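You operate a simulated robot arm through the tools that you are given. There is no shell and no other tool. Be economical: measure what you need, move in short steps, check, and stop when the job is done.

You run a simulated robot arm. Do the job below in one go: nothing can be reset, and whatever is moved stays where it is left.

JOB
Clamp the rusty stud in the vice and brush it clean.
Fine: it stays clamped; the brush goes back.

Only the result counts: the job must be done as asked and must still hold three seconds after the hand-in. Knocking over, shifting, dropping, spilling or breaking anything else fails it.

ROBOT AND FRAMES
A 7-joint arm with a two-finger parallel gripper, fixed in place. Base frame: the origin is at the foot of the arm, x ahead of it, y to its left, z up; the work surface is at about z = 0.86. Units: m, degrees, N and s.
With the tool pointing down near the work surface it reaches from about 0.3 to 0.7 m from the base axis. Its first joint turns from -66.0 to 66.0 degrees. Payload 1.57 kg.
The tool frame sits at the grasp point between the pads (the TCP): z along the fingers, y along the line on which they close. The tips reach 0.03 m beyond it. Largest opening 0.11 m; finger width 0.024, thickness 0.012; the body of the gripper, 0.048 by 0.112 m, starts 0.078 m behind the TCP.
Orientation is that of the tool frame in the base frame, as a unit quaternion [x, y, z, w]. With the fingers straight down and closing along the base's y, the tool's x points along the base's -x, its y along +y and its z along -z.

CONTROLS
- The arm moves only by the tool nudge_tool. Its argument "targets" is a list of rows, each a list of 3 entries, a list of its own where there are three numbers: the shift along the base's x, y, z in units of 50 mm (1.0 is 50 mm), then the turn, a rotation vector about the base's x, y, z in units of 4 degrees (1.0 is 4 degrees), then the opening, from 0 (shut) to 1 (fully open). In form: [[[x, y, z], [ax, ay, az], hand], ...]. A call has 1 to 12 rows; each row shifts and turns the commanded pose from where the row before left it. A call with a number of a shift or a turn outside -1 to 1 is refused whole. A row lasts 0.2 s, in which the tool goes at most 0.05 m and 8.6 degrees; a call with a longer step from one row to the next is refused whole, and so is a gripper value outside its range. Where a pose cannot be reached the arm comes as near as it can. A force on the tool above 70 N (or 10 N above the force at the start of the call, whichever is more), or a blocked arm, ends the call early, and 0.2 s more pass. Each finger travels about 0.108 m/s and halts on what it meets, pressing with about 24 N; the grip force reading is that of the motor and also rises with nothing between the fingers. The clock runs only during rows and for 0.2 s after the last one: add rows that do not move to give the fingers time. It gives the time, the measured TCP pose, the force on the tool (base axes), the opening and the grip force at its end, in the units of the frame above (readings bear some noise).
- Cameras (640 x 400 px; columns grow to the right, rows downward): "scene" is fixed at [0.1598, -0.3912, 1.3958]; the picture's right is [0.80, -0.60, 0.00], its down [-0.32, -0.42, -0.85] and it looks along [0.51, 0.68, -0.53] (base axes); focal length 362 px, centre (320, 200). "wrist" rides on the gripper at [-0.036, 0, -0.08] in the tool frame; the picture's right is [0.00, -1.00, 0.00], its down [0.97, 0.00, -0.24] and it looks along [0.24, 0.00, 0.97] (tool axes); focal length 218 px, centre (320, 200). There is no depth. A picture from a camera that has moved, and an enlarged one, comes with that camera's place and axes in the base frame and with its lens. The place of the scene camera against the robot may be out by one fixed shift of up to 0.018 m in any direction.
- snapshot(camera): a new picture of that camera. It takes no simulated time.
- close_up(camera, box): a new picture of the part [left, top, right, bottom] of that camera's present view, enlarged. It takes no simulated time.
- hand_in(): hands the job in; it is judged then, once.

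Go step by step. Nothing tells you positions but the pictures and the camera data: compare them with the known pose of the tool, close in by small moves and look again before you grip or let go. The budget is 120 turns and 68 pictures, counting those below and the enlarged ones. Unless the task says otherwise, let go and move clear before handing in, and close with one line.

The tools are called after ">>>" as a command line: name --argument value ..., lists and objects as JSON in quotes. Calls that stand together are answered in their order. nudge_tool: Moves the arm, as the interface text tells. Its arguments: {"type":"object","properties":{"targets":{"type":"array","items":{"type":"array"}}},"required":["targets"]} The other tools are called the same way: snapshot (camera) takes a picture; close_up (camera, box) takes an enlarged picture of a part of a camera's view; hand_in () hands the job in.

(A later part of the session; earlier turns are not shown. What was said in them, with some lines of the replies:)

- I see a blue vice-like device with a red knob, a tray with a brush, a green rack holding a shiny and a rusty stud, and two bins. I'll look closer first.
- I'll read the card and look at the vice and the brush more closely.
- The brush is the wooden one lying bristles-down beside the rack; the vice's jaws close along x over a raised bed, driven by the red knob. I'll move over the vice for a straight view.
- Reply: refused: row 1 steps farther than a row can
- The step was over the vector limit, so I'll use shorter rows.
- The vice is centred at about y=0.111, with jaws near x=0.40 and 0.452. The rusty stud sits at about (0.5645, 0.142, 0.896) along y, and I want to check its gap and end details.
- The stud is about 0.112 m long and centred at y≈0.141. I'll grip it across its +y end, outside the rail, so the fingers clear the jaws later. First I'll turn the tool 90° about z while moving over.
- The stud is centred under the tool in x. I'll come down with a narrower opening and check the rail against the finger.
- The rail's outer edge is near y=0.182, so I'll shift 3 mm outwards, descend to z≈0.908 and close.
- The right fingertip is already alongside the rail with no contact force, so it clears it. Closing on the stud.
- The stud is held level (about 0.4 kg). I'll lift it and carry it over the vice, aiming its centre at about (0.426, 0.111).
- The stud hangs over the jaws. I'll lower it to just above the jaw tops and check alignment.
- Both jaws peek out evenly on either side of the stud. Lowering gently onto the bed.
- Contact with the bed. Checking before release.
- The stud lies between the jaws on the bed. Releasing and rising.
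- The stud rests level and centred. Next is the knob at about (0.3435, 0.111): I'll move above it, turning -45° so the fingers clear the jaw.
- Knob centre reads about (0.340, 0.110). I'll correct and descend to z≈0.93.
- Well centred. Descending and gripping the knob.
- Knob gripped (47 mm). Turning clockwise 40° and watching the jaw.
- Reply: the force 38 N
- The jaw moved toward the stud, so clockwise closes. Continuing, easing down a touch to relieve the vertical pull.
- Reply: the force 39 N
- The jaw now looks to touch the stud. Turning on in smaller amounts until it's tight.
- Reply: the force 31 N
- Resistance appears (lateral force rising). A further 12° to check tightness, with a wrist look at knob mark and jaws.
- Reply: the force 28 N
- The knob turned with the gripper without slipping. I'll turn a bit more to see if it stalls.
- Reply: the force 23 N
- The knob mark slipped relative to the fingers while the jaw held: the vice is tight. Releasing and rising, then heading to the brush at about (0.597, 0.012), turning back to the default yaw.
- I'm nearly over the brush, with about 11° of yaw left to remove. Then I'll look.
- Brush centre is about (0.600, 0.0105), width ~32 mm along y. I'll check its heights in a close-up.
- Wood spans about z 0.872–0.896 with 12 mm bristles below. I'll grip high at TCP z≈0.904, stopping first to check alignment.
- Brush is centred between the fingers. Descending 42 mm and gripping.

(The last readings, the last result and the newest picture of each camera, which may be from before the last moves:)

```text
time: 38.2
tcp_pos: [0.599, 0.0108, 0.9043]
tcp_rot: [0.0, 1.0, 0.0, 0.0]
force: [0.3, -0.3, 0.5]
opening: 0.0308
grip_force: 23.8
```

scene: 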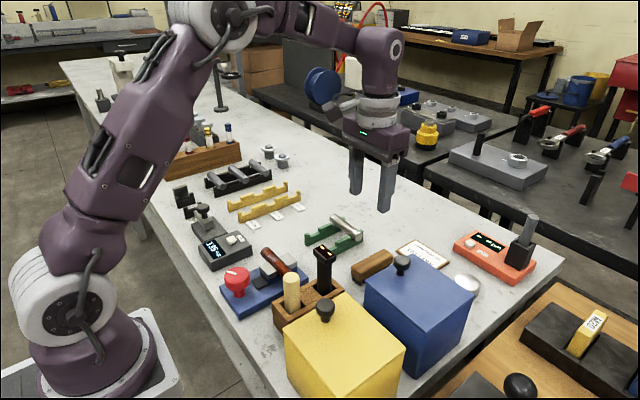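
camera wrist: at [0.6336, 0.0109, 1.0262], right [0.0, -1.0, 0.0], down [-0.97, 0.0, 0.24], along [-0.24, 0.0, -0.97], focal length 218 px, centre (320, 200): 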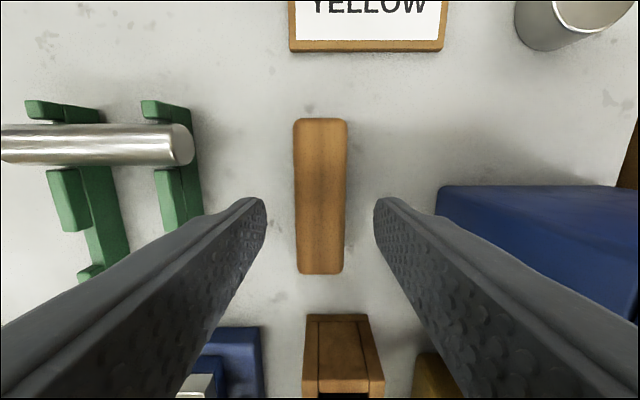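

Brush gripped at 31 mm. Lifting it and carrying it above the stud at about (0.43, 0.11).

>>> nudge_tool --targets '[[[0, 0, 0.4], [0, 0, 0], 0.1], [[0, 0, 0.7], [0, 0, 0], 0.1], [[0, 0, 0.7], [0, 0, 0], 0.1], [[0, 0, 0.6], [0, 0, 0], 0.1], [[-0.4, 0.5, 0], [0, 0, 0], 0.1], [[-0.6, 0.5, 0], [0, 0, 0], 0.1], [[-0.6, 0.4, 0], [0, 0, 0], 0.1], [[-0.6, 0.4, 0], [0, 0, 0], 0.1], [[-0.6, 0.2, 0], [0, 0, 0], 0.1], [[-0.59, 0, 0], [0, 0, 0], 0.1], [[0, 0, 0], [0, 0, 0], 0.1]]'

>>> snapshot --camera "scene"

>>> snapshot --camera "wrist"

```text
time: 40.6
tcp_pos: [0.4284, 0.1106, 1.0223]
tcp_rot: [0.001, 1.0, 0.0, 0.001]
force: [-0.5, 0.0, 0.6]
opening: 0.0313
grip_force: 23.9
```

```text
25 pictures are left
```

scene: 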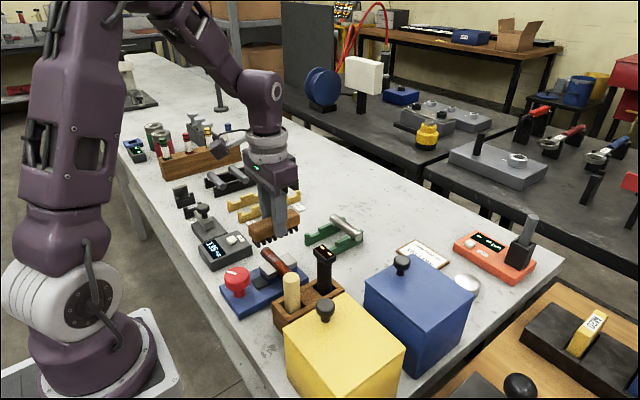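

```text
24 pictures are left
camera wrist: at [0.4637, 0.1115, 1.1029], right [0.0, -1.0, 0.0], down [-0.97, 0.0, 0.24], along [-0.24, 0.0, -0.97], focal length 218 px, centre (320, 200)
```

wrist: 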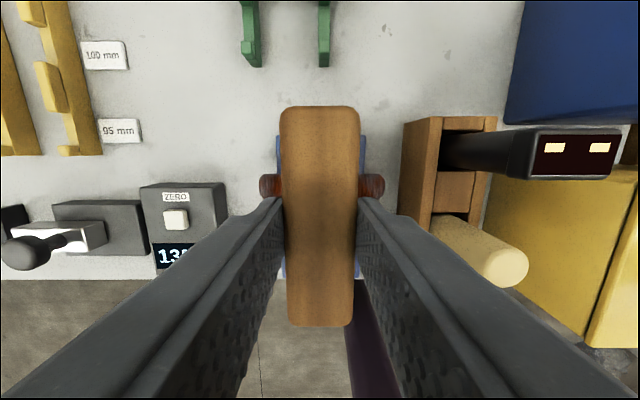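

The brush is square over the stud. Lowering slowly to touch.

>>> nudge_tool --targets '[[[0, 0, -0.5], [0, 0, 0], 0.1], [[0, 0, -0.5], [0, 0, 0], 0.1], [[0, 0, -0.2], [0, 0, 0], 0.1], [[0, 0, -0.06], [0, 0, 0], 0.1], [[0, 0, 0], [0, 0, 0], 0.1]]'

```text
time: 41.8
tcp_pos: [0.4291, 0.1101, 0.9625]
tcp_rot: [0.0, 1.0, 0.0, 0.001]
force: [-2.8, -1.1, 24.6]
opening: 0.0316
grip_force: 23.8
```

Contact at about 25 N. I'll ease up 1 mm and make strokes along the stud.

>>> nudge_tool --targets '[[[0, 0.1, 0.02], [0, 0, 0], 0.1], [[0, 0.25, 0], [0, 0, 0], 0.1], [[0, 0.25, 0], [0, 0, 0], 0.1], [[0, 0.2, 0], [0, 0, 0], 0.1], [[0, -0.3, 0], [0, 0, 0], 0.1], [[0, -0.3, 0], [0, 0, 0], 0.1], [[0, -0.3, 0], [0, 0, 0], 0.1], [[0, -0.3, 0], [0, 0, 0], 0.1], [[0, -0.3, 0], [0, 0, 0], 0.1], [[0, -0.1, 0], [0, 0, 0], 0.1]]'

>>> close_up --camera "scene" --box '[210, 190, 350, 300]'

```text
time: 44.0
tcp_pos: [0.4298, 0.0706, 0.9621]
tcp_rot: [0.001, 1.0, 0.0, 0.0]
force: [0.4, -0.2, -1.0]
opening: 0.031
grip_force: 23.8
```

```text
3.64 times, centred on (280, 245) of scene
camera zoom: at [0.1598, -0.3912, 1.3958], right [0.8, -0.6, 0.0], down [-0.32, -0.42, -0.85], along [0.51, 0.68, -0.53], focal length 1316 px, centre (466, 36)
```

zoom: 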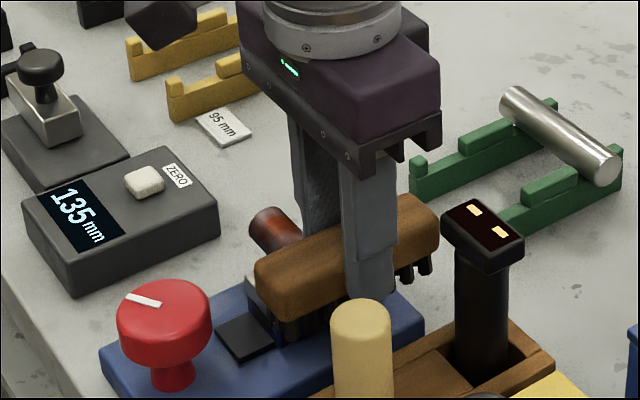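

Contact was lost (brush settled a little in the grip). I'll lower about 1.5 mm and stroke again.

>>> nudge_tool --targets '[[[0, 0, -0.03], [0, 0, 0], 0.1], [[0, 0, 0], [0, 0, 0], 0.1]]'

```text
time: 44.6
tcp_pos: [0.4296, 0.0701, 0.9601]
tcp_rot: [0.001, 1.0, 0.0, 0.001]
force: [-4.0, -4.5, 25.3]
opening: 0.0308
grip_force: 24.1
```

Firm contact again; stroking along the full length at this height.

>>> nudge_tool --targets '[[[0, 0.2, 0.004], [0, 0, 0], 0.1], [[0, 0.3, 0], [0, 0, 0], 0.1], [[0, 0.3, 0], [0, 0, 0], 0.1], [[0, 0.3, 0], [0, 0, 0], 0.1], [[0, 0.3, 0], [0, 0, 0], 0.1], [[0, 0.2, 0], [0, 0, 0], 0.1]]'

>>> close_up --camera "scene" --box '[210, 190, 350, 300]'

```text
time: 46.0
tcp_pos: [0.4294, 0.1521, 0.9602]
tcp_rot: [0.001, 1.0, -0.001, -0.001]
force: [-0.7, -2.7, 6.1]
opening: 0.0311
grip_force: 24.5
```

```text
3.64 times, centred on (280, 245) of scene
camera zoom: at [0.1597, -0.3913, 1.3958], right [0.8, -0.6, 0.0], down [-0.32, -0.42, -0.85], along [0.51, 0.68, -0.53], focal length 1316 px, centre (466, 36)
```

zoom: 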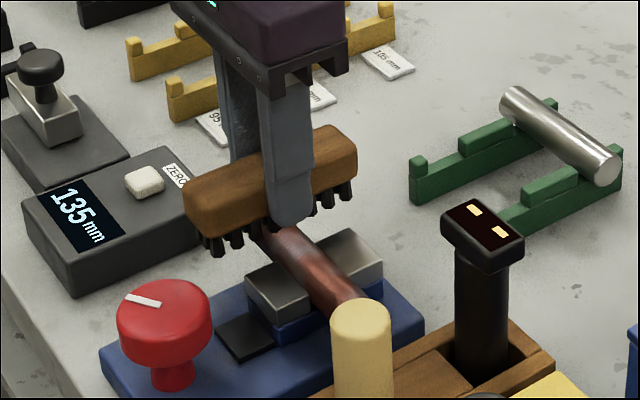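

The rust is fading, so brushing works. More full-length strokes at light pressure.

>>> nudge_tool --targets '[[[0, -0.2, -0.008], [0, 0, 0], 0.1], [[0, -0.35, 0], [0, 0, 0], 0.1], [[0, -0.35, 0], [0, 0, 0], 0.1], [[0, -0.35, 0], [0, 0, 0], 0.1], [[0, -0.35, 0], [0, 0, 0], 0.1], [[0, 0.3, -0.004], [0, 0, 0], 0.1], [[0, 0.35, 0], [0, 0, 0], 0.1], [[0, 0.35, 0], [0, 0, 0], 0.1], [[0, 0.35, 0], [0, 0, 0], 0.1], [[0, 0.25, 0], [0, 0, 0], 0.1]]'

>>> nudge_tool --targets '[[[0, -0.2, -0.004], [0, 0, 0], 0.1], [[0, -0.35, 0], [0, 0, 0], 0.1], [[0, -0.35, 0], [0, 0, 0], 0.1], [[0, -0.35, 0], [0, 0, 0], 0.1], [[0, -0.35, 0], [0, 0, 0], 0.1], [[0, 0.3, -0.004], [0, 0, 0], 0.1], [[0, 0.35, 0], [0, 0, 0], 0.1], [[0, 0.35, 0], [0, 0, 0], 0.1], [[0, 0.35, 0], [0, 0, 0], 0.1], [[0, 0.25, 0], [0, 0, 0], 0.1]]'

>>> close_up --camera "scene" --box '[210, 190, 350, 300]'

```text
time: 48.2
tcp_pos: [0.4294, 0.152, 0.9602]
tcp_rot: [0.001, 1.0, -0.001, 0.0]
force: [0.8, -1.4, 5.6]
opening: 0.0312
grip_force: 24.4
```

```text
time: 50.4
tcp_pos: [0.4279, 0.1516, 0.9589]
tcp_rot: [0.001, 1.0, 0.0, -0.001]
force: [0.3, -1.0, 2.0]
opening: 0.0314
grip_force: 24.4
```

```text
3.64 times, centred on (280, 245) of scene
camera zoom: at [0.1598, -0.3913, 1.3958], right [0.8, -0.6, 0.0], down [-0.32, -0.42, -0.85], along [0.51, 0.68, -0.53], focal length 1316 px, centre (466, 36)
```

zoom: 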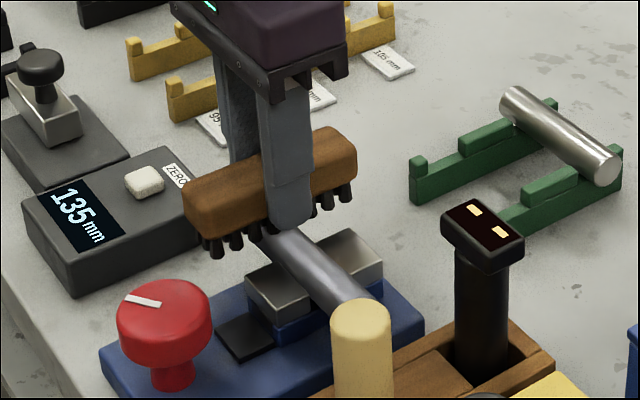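

The stud looks grey now. One more double stroke, then lift and inspect.

>>> nudge_tool --targets '[[[0, -0.2, -0.015], [0, 0, 0], 0.1], [[0, -0.35, 0], [0, 0, 0], 0.1], [[0, -0.35, 0], [0, 0, 0], 0.1], [[0, -0.35, 0], [0, 0, 0], 0.1], [[0, -0.35, 0], [0, 0, 0], 0.1], [[0, 0.3, -0.004], [0, 0, 0], 0.1], [[0, 0.35, 0], [0, 0, 0], 0.1], [[0, 0.35, 0], [0, 0, 0], 0.1], [[0, 0.35, 0], [0, 0, 0], 0.1], [[0, 0.25, 0], [0, 0, 0], 0.1]]'

>>> nudge_tool --targets '[[[0, -0.2, 0.5], [0, 0, 0], 0.1], [[0, -0.4, 0.5], [0, 0, 0], 0.1], [[0.6, -0.2, 0.3], [0, 0, 0], 0.1], [[0.6, 0, 0], [0, 0, 0], 0.1], [[0, 0, 0], [0, 0, 0], 0.1]]'

>>> close_up --camera "scene" --box '[210, 190, 350, 300]'

>>> snapshot --camera "wrist"

```text
time: 52.6
tcp_pos: [0.4288, 0.1509, 0.9572]
tcp_rot: [0.001, 1.0, 0.0, -0.001]
force: [0.0, -0.5, 5.1]
opening: 0.0314
grip_force: 23.7
```

```text
time: 53.8
tcp_pos: [0.4883, 0.1108, 1.0234]
tcp_rot: [0.001, 1.0, -0.001, -0.001]
force: [-0.3, -0.1, 0.1]
opening: 0.0311
grip_force: 23.6
```

```text
3.64 times, centred on (280, 245) of scene
camera zoom: at [0.1598, -0.3912, 1.3958], right [0.8, -0.6, 0.0], down [-0.32, -0.42, -0.85], along [0.51, 0.68, -0.53], focal length 1316 px, centre (466, 36)
```

zoom: 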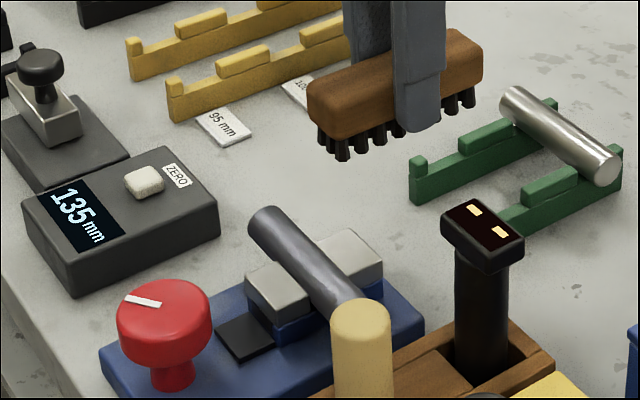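

```text
19 pictures are left
camera wrist: at [0.5239, 0.1111, 1.1028], right [0.0, -1.0, 0.0], down [-0.97, 0.0, 0.24], along [-0.24, 0.0, -0.97], focal length 218 px, centre (320, 200)
```

wrist: 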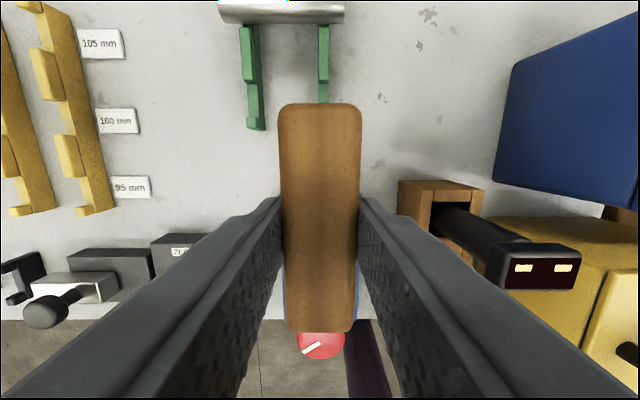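

The stud is clean and clamped. Carrying the brush back to (0.5995, 0.0105), moving in x first to stay clear of the torch.

>>> nudge_tool --targets '[[[0.6, 0, 0], [0, 0, 0], 0.1], [[0.6, 0, 0], [0, 0, 0], 0.1], [[0.6, -0.3, 0], [0, 0, 0], 0.1], [[0.41, -0.6, 0], [0, 0, 0], 0.1], [[0, -0.6, 0], [0, 0, 0], 0.1], [[0, -0.5, -0.3], [0, 0, 0], 0.1], [[0, 0, -0.6], [0, 0, 0], 0.1], [[0, 0, -0.6], [0, 0, 0], 0.1], [[0, 0, -0.3], [0, 0, 0], 0.1], [[0, 0, 0], [0, 0, 0], 0.1]]'

>>> snapshot --camera "wrist"

>>> close_up --camera "scene" --box '[330, 205, 430, 295]'

```text
time: 56.0
tcp_pos: [0.5993, 0.0101, 0.9339]
tcp_rot: [0.001, 1.0, 0.0, -0.001]
force: [0.4, 0.1, -1.3]
opening: 0.0312
grip_force: 24.1
```

```text
18 pictures are left
camera wrist: at [0.6355, 0.0116, 1.0132], right [0.0, -1.0, 0.0], down [-0.97, 0.0, 0.24], along [-0.24, 0.0, -0.97], focal length 218 px, centre (320, 200)
```

wrist: 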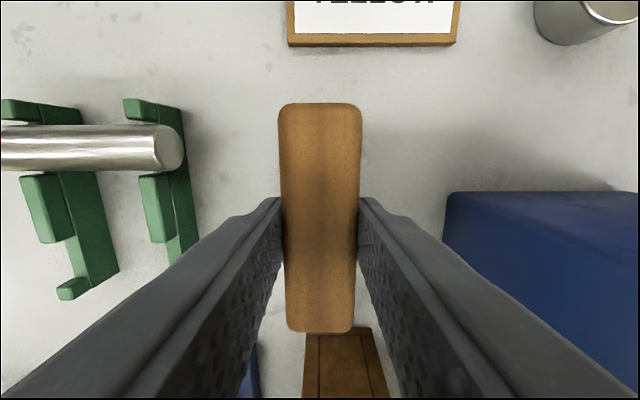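

```text
4.44 times, centred on (380, 250) of scene
camera zoom: at [0.1598, -0.3912, 1.3958], right [0.8, -0.6, 0.0], down [-0.32, -0.42, -0.85], along [0.51, 0.68, -0.53], focal length 1609 px, centre (53, -22)
```

zoom: 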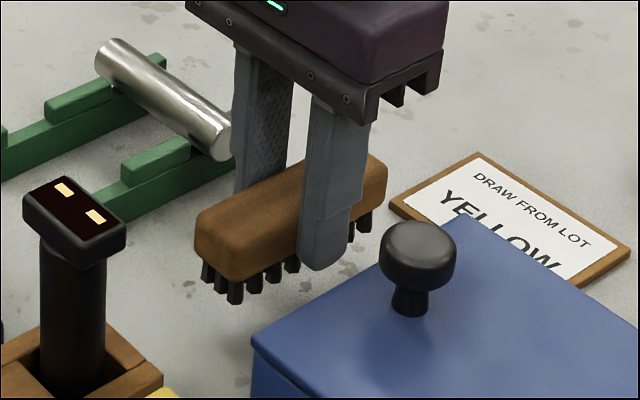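

Aligned over its old place. Lowering in small steps until touch.

>>> nudge_tool --targets '[[[0, 0, -0.3], [0, 0, 0], 0.1], [[0, 0, -0.25], [0, 0, 0], 0.1], [[0, 0, -0.04], [0, 0, 0], 0.1], [[0, 0, 0], [0, 0, 0], 0.1]]'

>>> nudge_tool --targets '[[[0, 0, -0.04], [0, 0, 0], 0.1], [[0, 0, 0], [0, 0, 0], 0.1]]'

```text
time: 57.0
tcp_pos: [0.5991, 0.0119, 0.9035]
tcp_rot: [0.001, 1.0, -0.001, 0.0]
force: [-0.2, 0.2, -0.4]
opening: 0.0313
grip_force: 23.6
```

```text
time: 57.6
tcp_pos: [0.5991, 0.012, 0.9021]
tcp_rot: [0.001, 1.0, 0.0, 0.0]
force: [0.0, 0.2, -1.2]
opening: 0.0312
grip_force: 24.2
```

>>> nudge_tool --targets '[[[0, 0, -0.03], [0, 0, 0], 0.1], [[0, 0, 0], [0, 0, 0], 0.1]]'

>>> nudge_tool --targets '[[[0, 0, -0.03], [0, 0, 0], 0.1], [[0, 0, 0], [0, 0, 0], 0.1]]'

```text
time: 58.2
tcp_pos: [0.5998, 0.0118, 0.9015]
tcp_rot: [0.001, 1.0, 0.001, 0.0]
force: [-0.4, -1.2, 1.4]
opening: 0.0312
grip_force: 24.2
```

```text
time: 58.8
tcp_pos: [0.5998, 0.011, 0.9011]
tcp_rot: [0.001, 1.0, 0.0, 0.001]
force: [-4.3, 1.5, 20.2]
opening: 0.031
grip_force: 24.3
```

The brush is down on the bench (20 N). I'll relieve the load slightly, open, and rise clear.

>>> nudge_tool --targets '[[[0, 0, 0.025], [0, 0, 0], 0.1], [[0, 0, 0], [0, 0, 0], 0.3], [[0, 0, 0], [0, 0, 0], 0.5], [[0, 0, 0], [0, 0, 0], 0.5], [[0, 0, 0.4], [0, 0, 0], 0.5], [[0, 0, 0.8], [0, 0, 0], 0.5], [[0, 0, 0.9], [0, 0, 0], 0.5], [[0, 0, 0.9], [0, 0, 0], 0.5], [[0, 0, 0.9], [0, 0, 0], 0.5], [[0, 0, 0], [0, 0, 0], 0.5]]'

>>> snapshot --camera "scene"

>>> snapshot --camera "wrist"

>>> close_up --camera "scene" --box '[210, 220, 410, 320]'

```text
time: 61.0
tcp_pos: [0.5986, 0.0131, 1.0964]
tcp_rot: [0.0, 1.0, 0.0, 0.0]
force: [-0.5, 0.1, 0.0]
opening: 0.0551
grip_force: 0.1
```

```text
16 pictures are left
```

scene: 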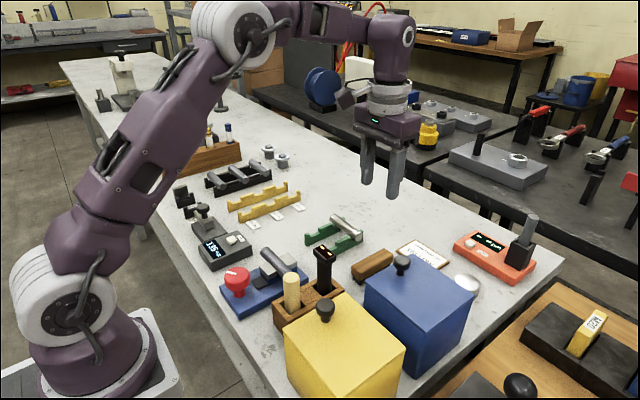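

```text
15 pictures are left
camera wrist: at [0.6346, 0.0128, 1.176], right [0.0, -1.0, 0.0], down [-0.97, 0.0, 0.24], along [-0.24, 0.0, -0.97], focal length 218 px, centre (320, 200)
```

wrist: 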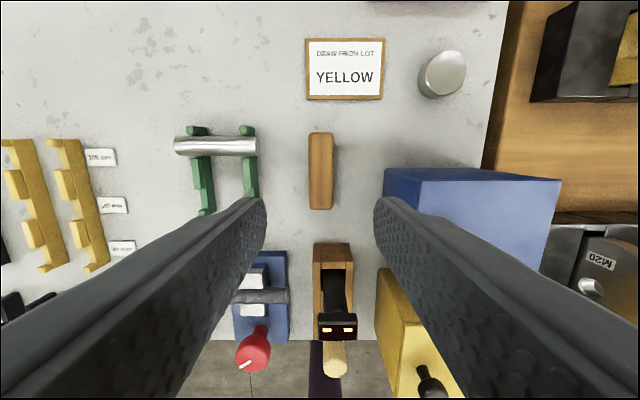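

```text
3.20 times, centred on (310, 270) of scene
camera zoom: at [0.1598, -0.3912, 1.3958], right [0.8, -0.6, 0.0], down [-0.32, -0.42, -0.85], along [0.51, 0.68, -0.53], focal length 1158 px, centre (352, -24)
```

zoom: 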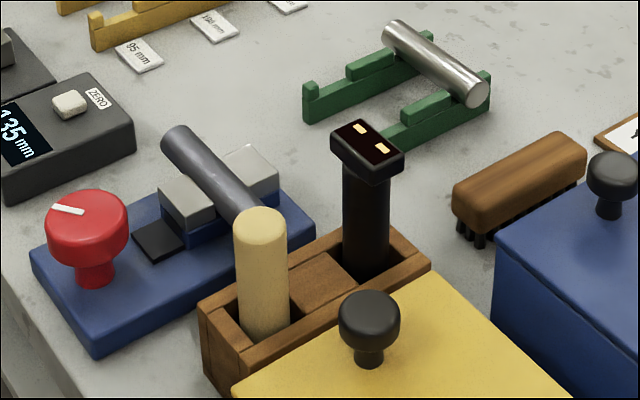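

The stud is clean and clamped in the vice. The brush stands back in its place, nothing else looks moved, and the arm is clear, so I'm handing in.

>>> hand_in

```text
The job is handed in.
```

I clamped the rusty stud in the vice and brushed it until no rust showed in the pictures. The brush is back where it was, and the job is handed in.
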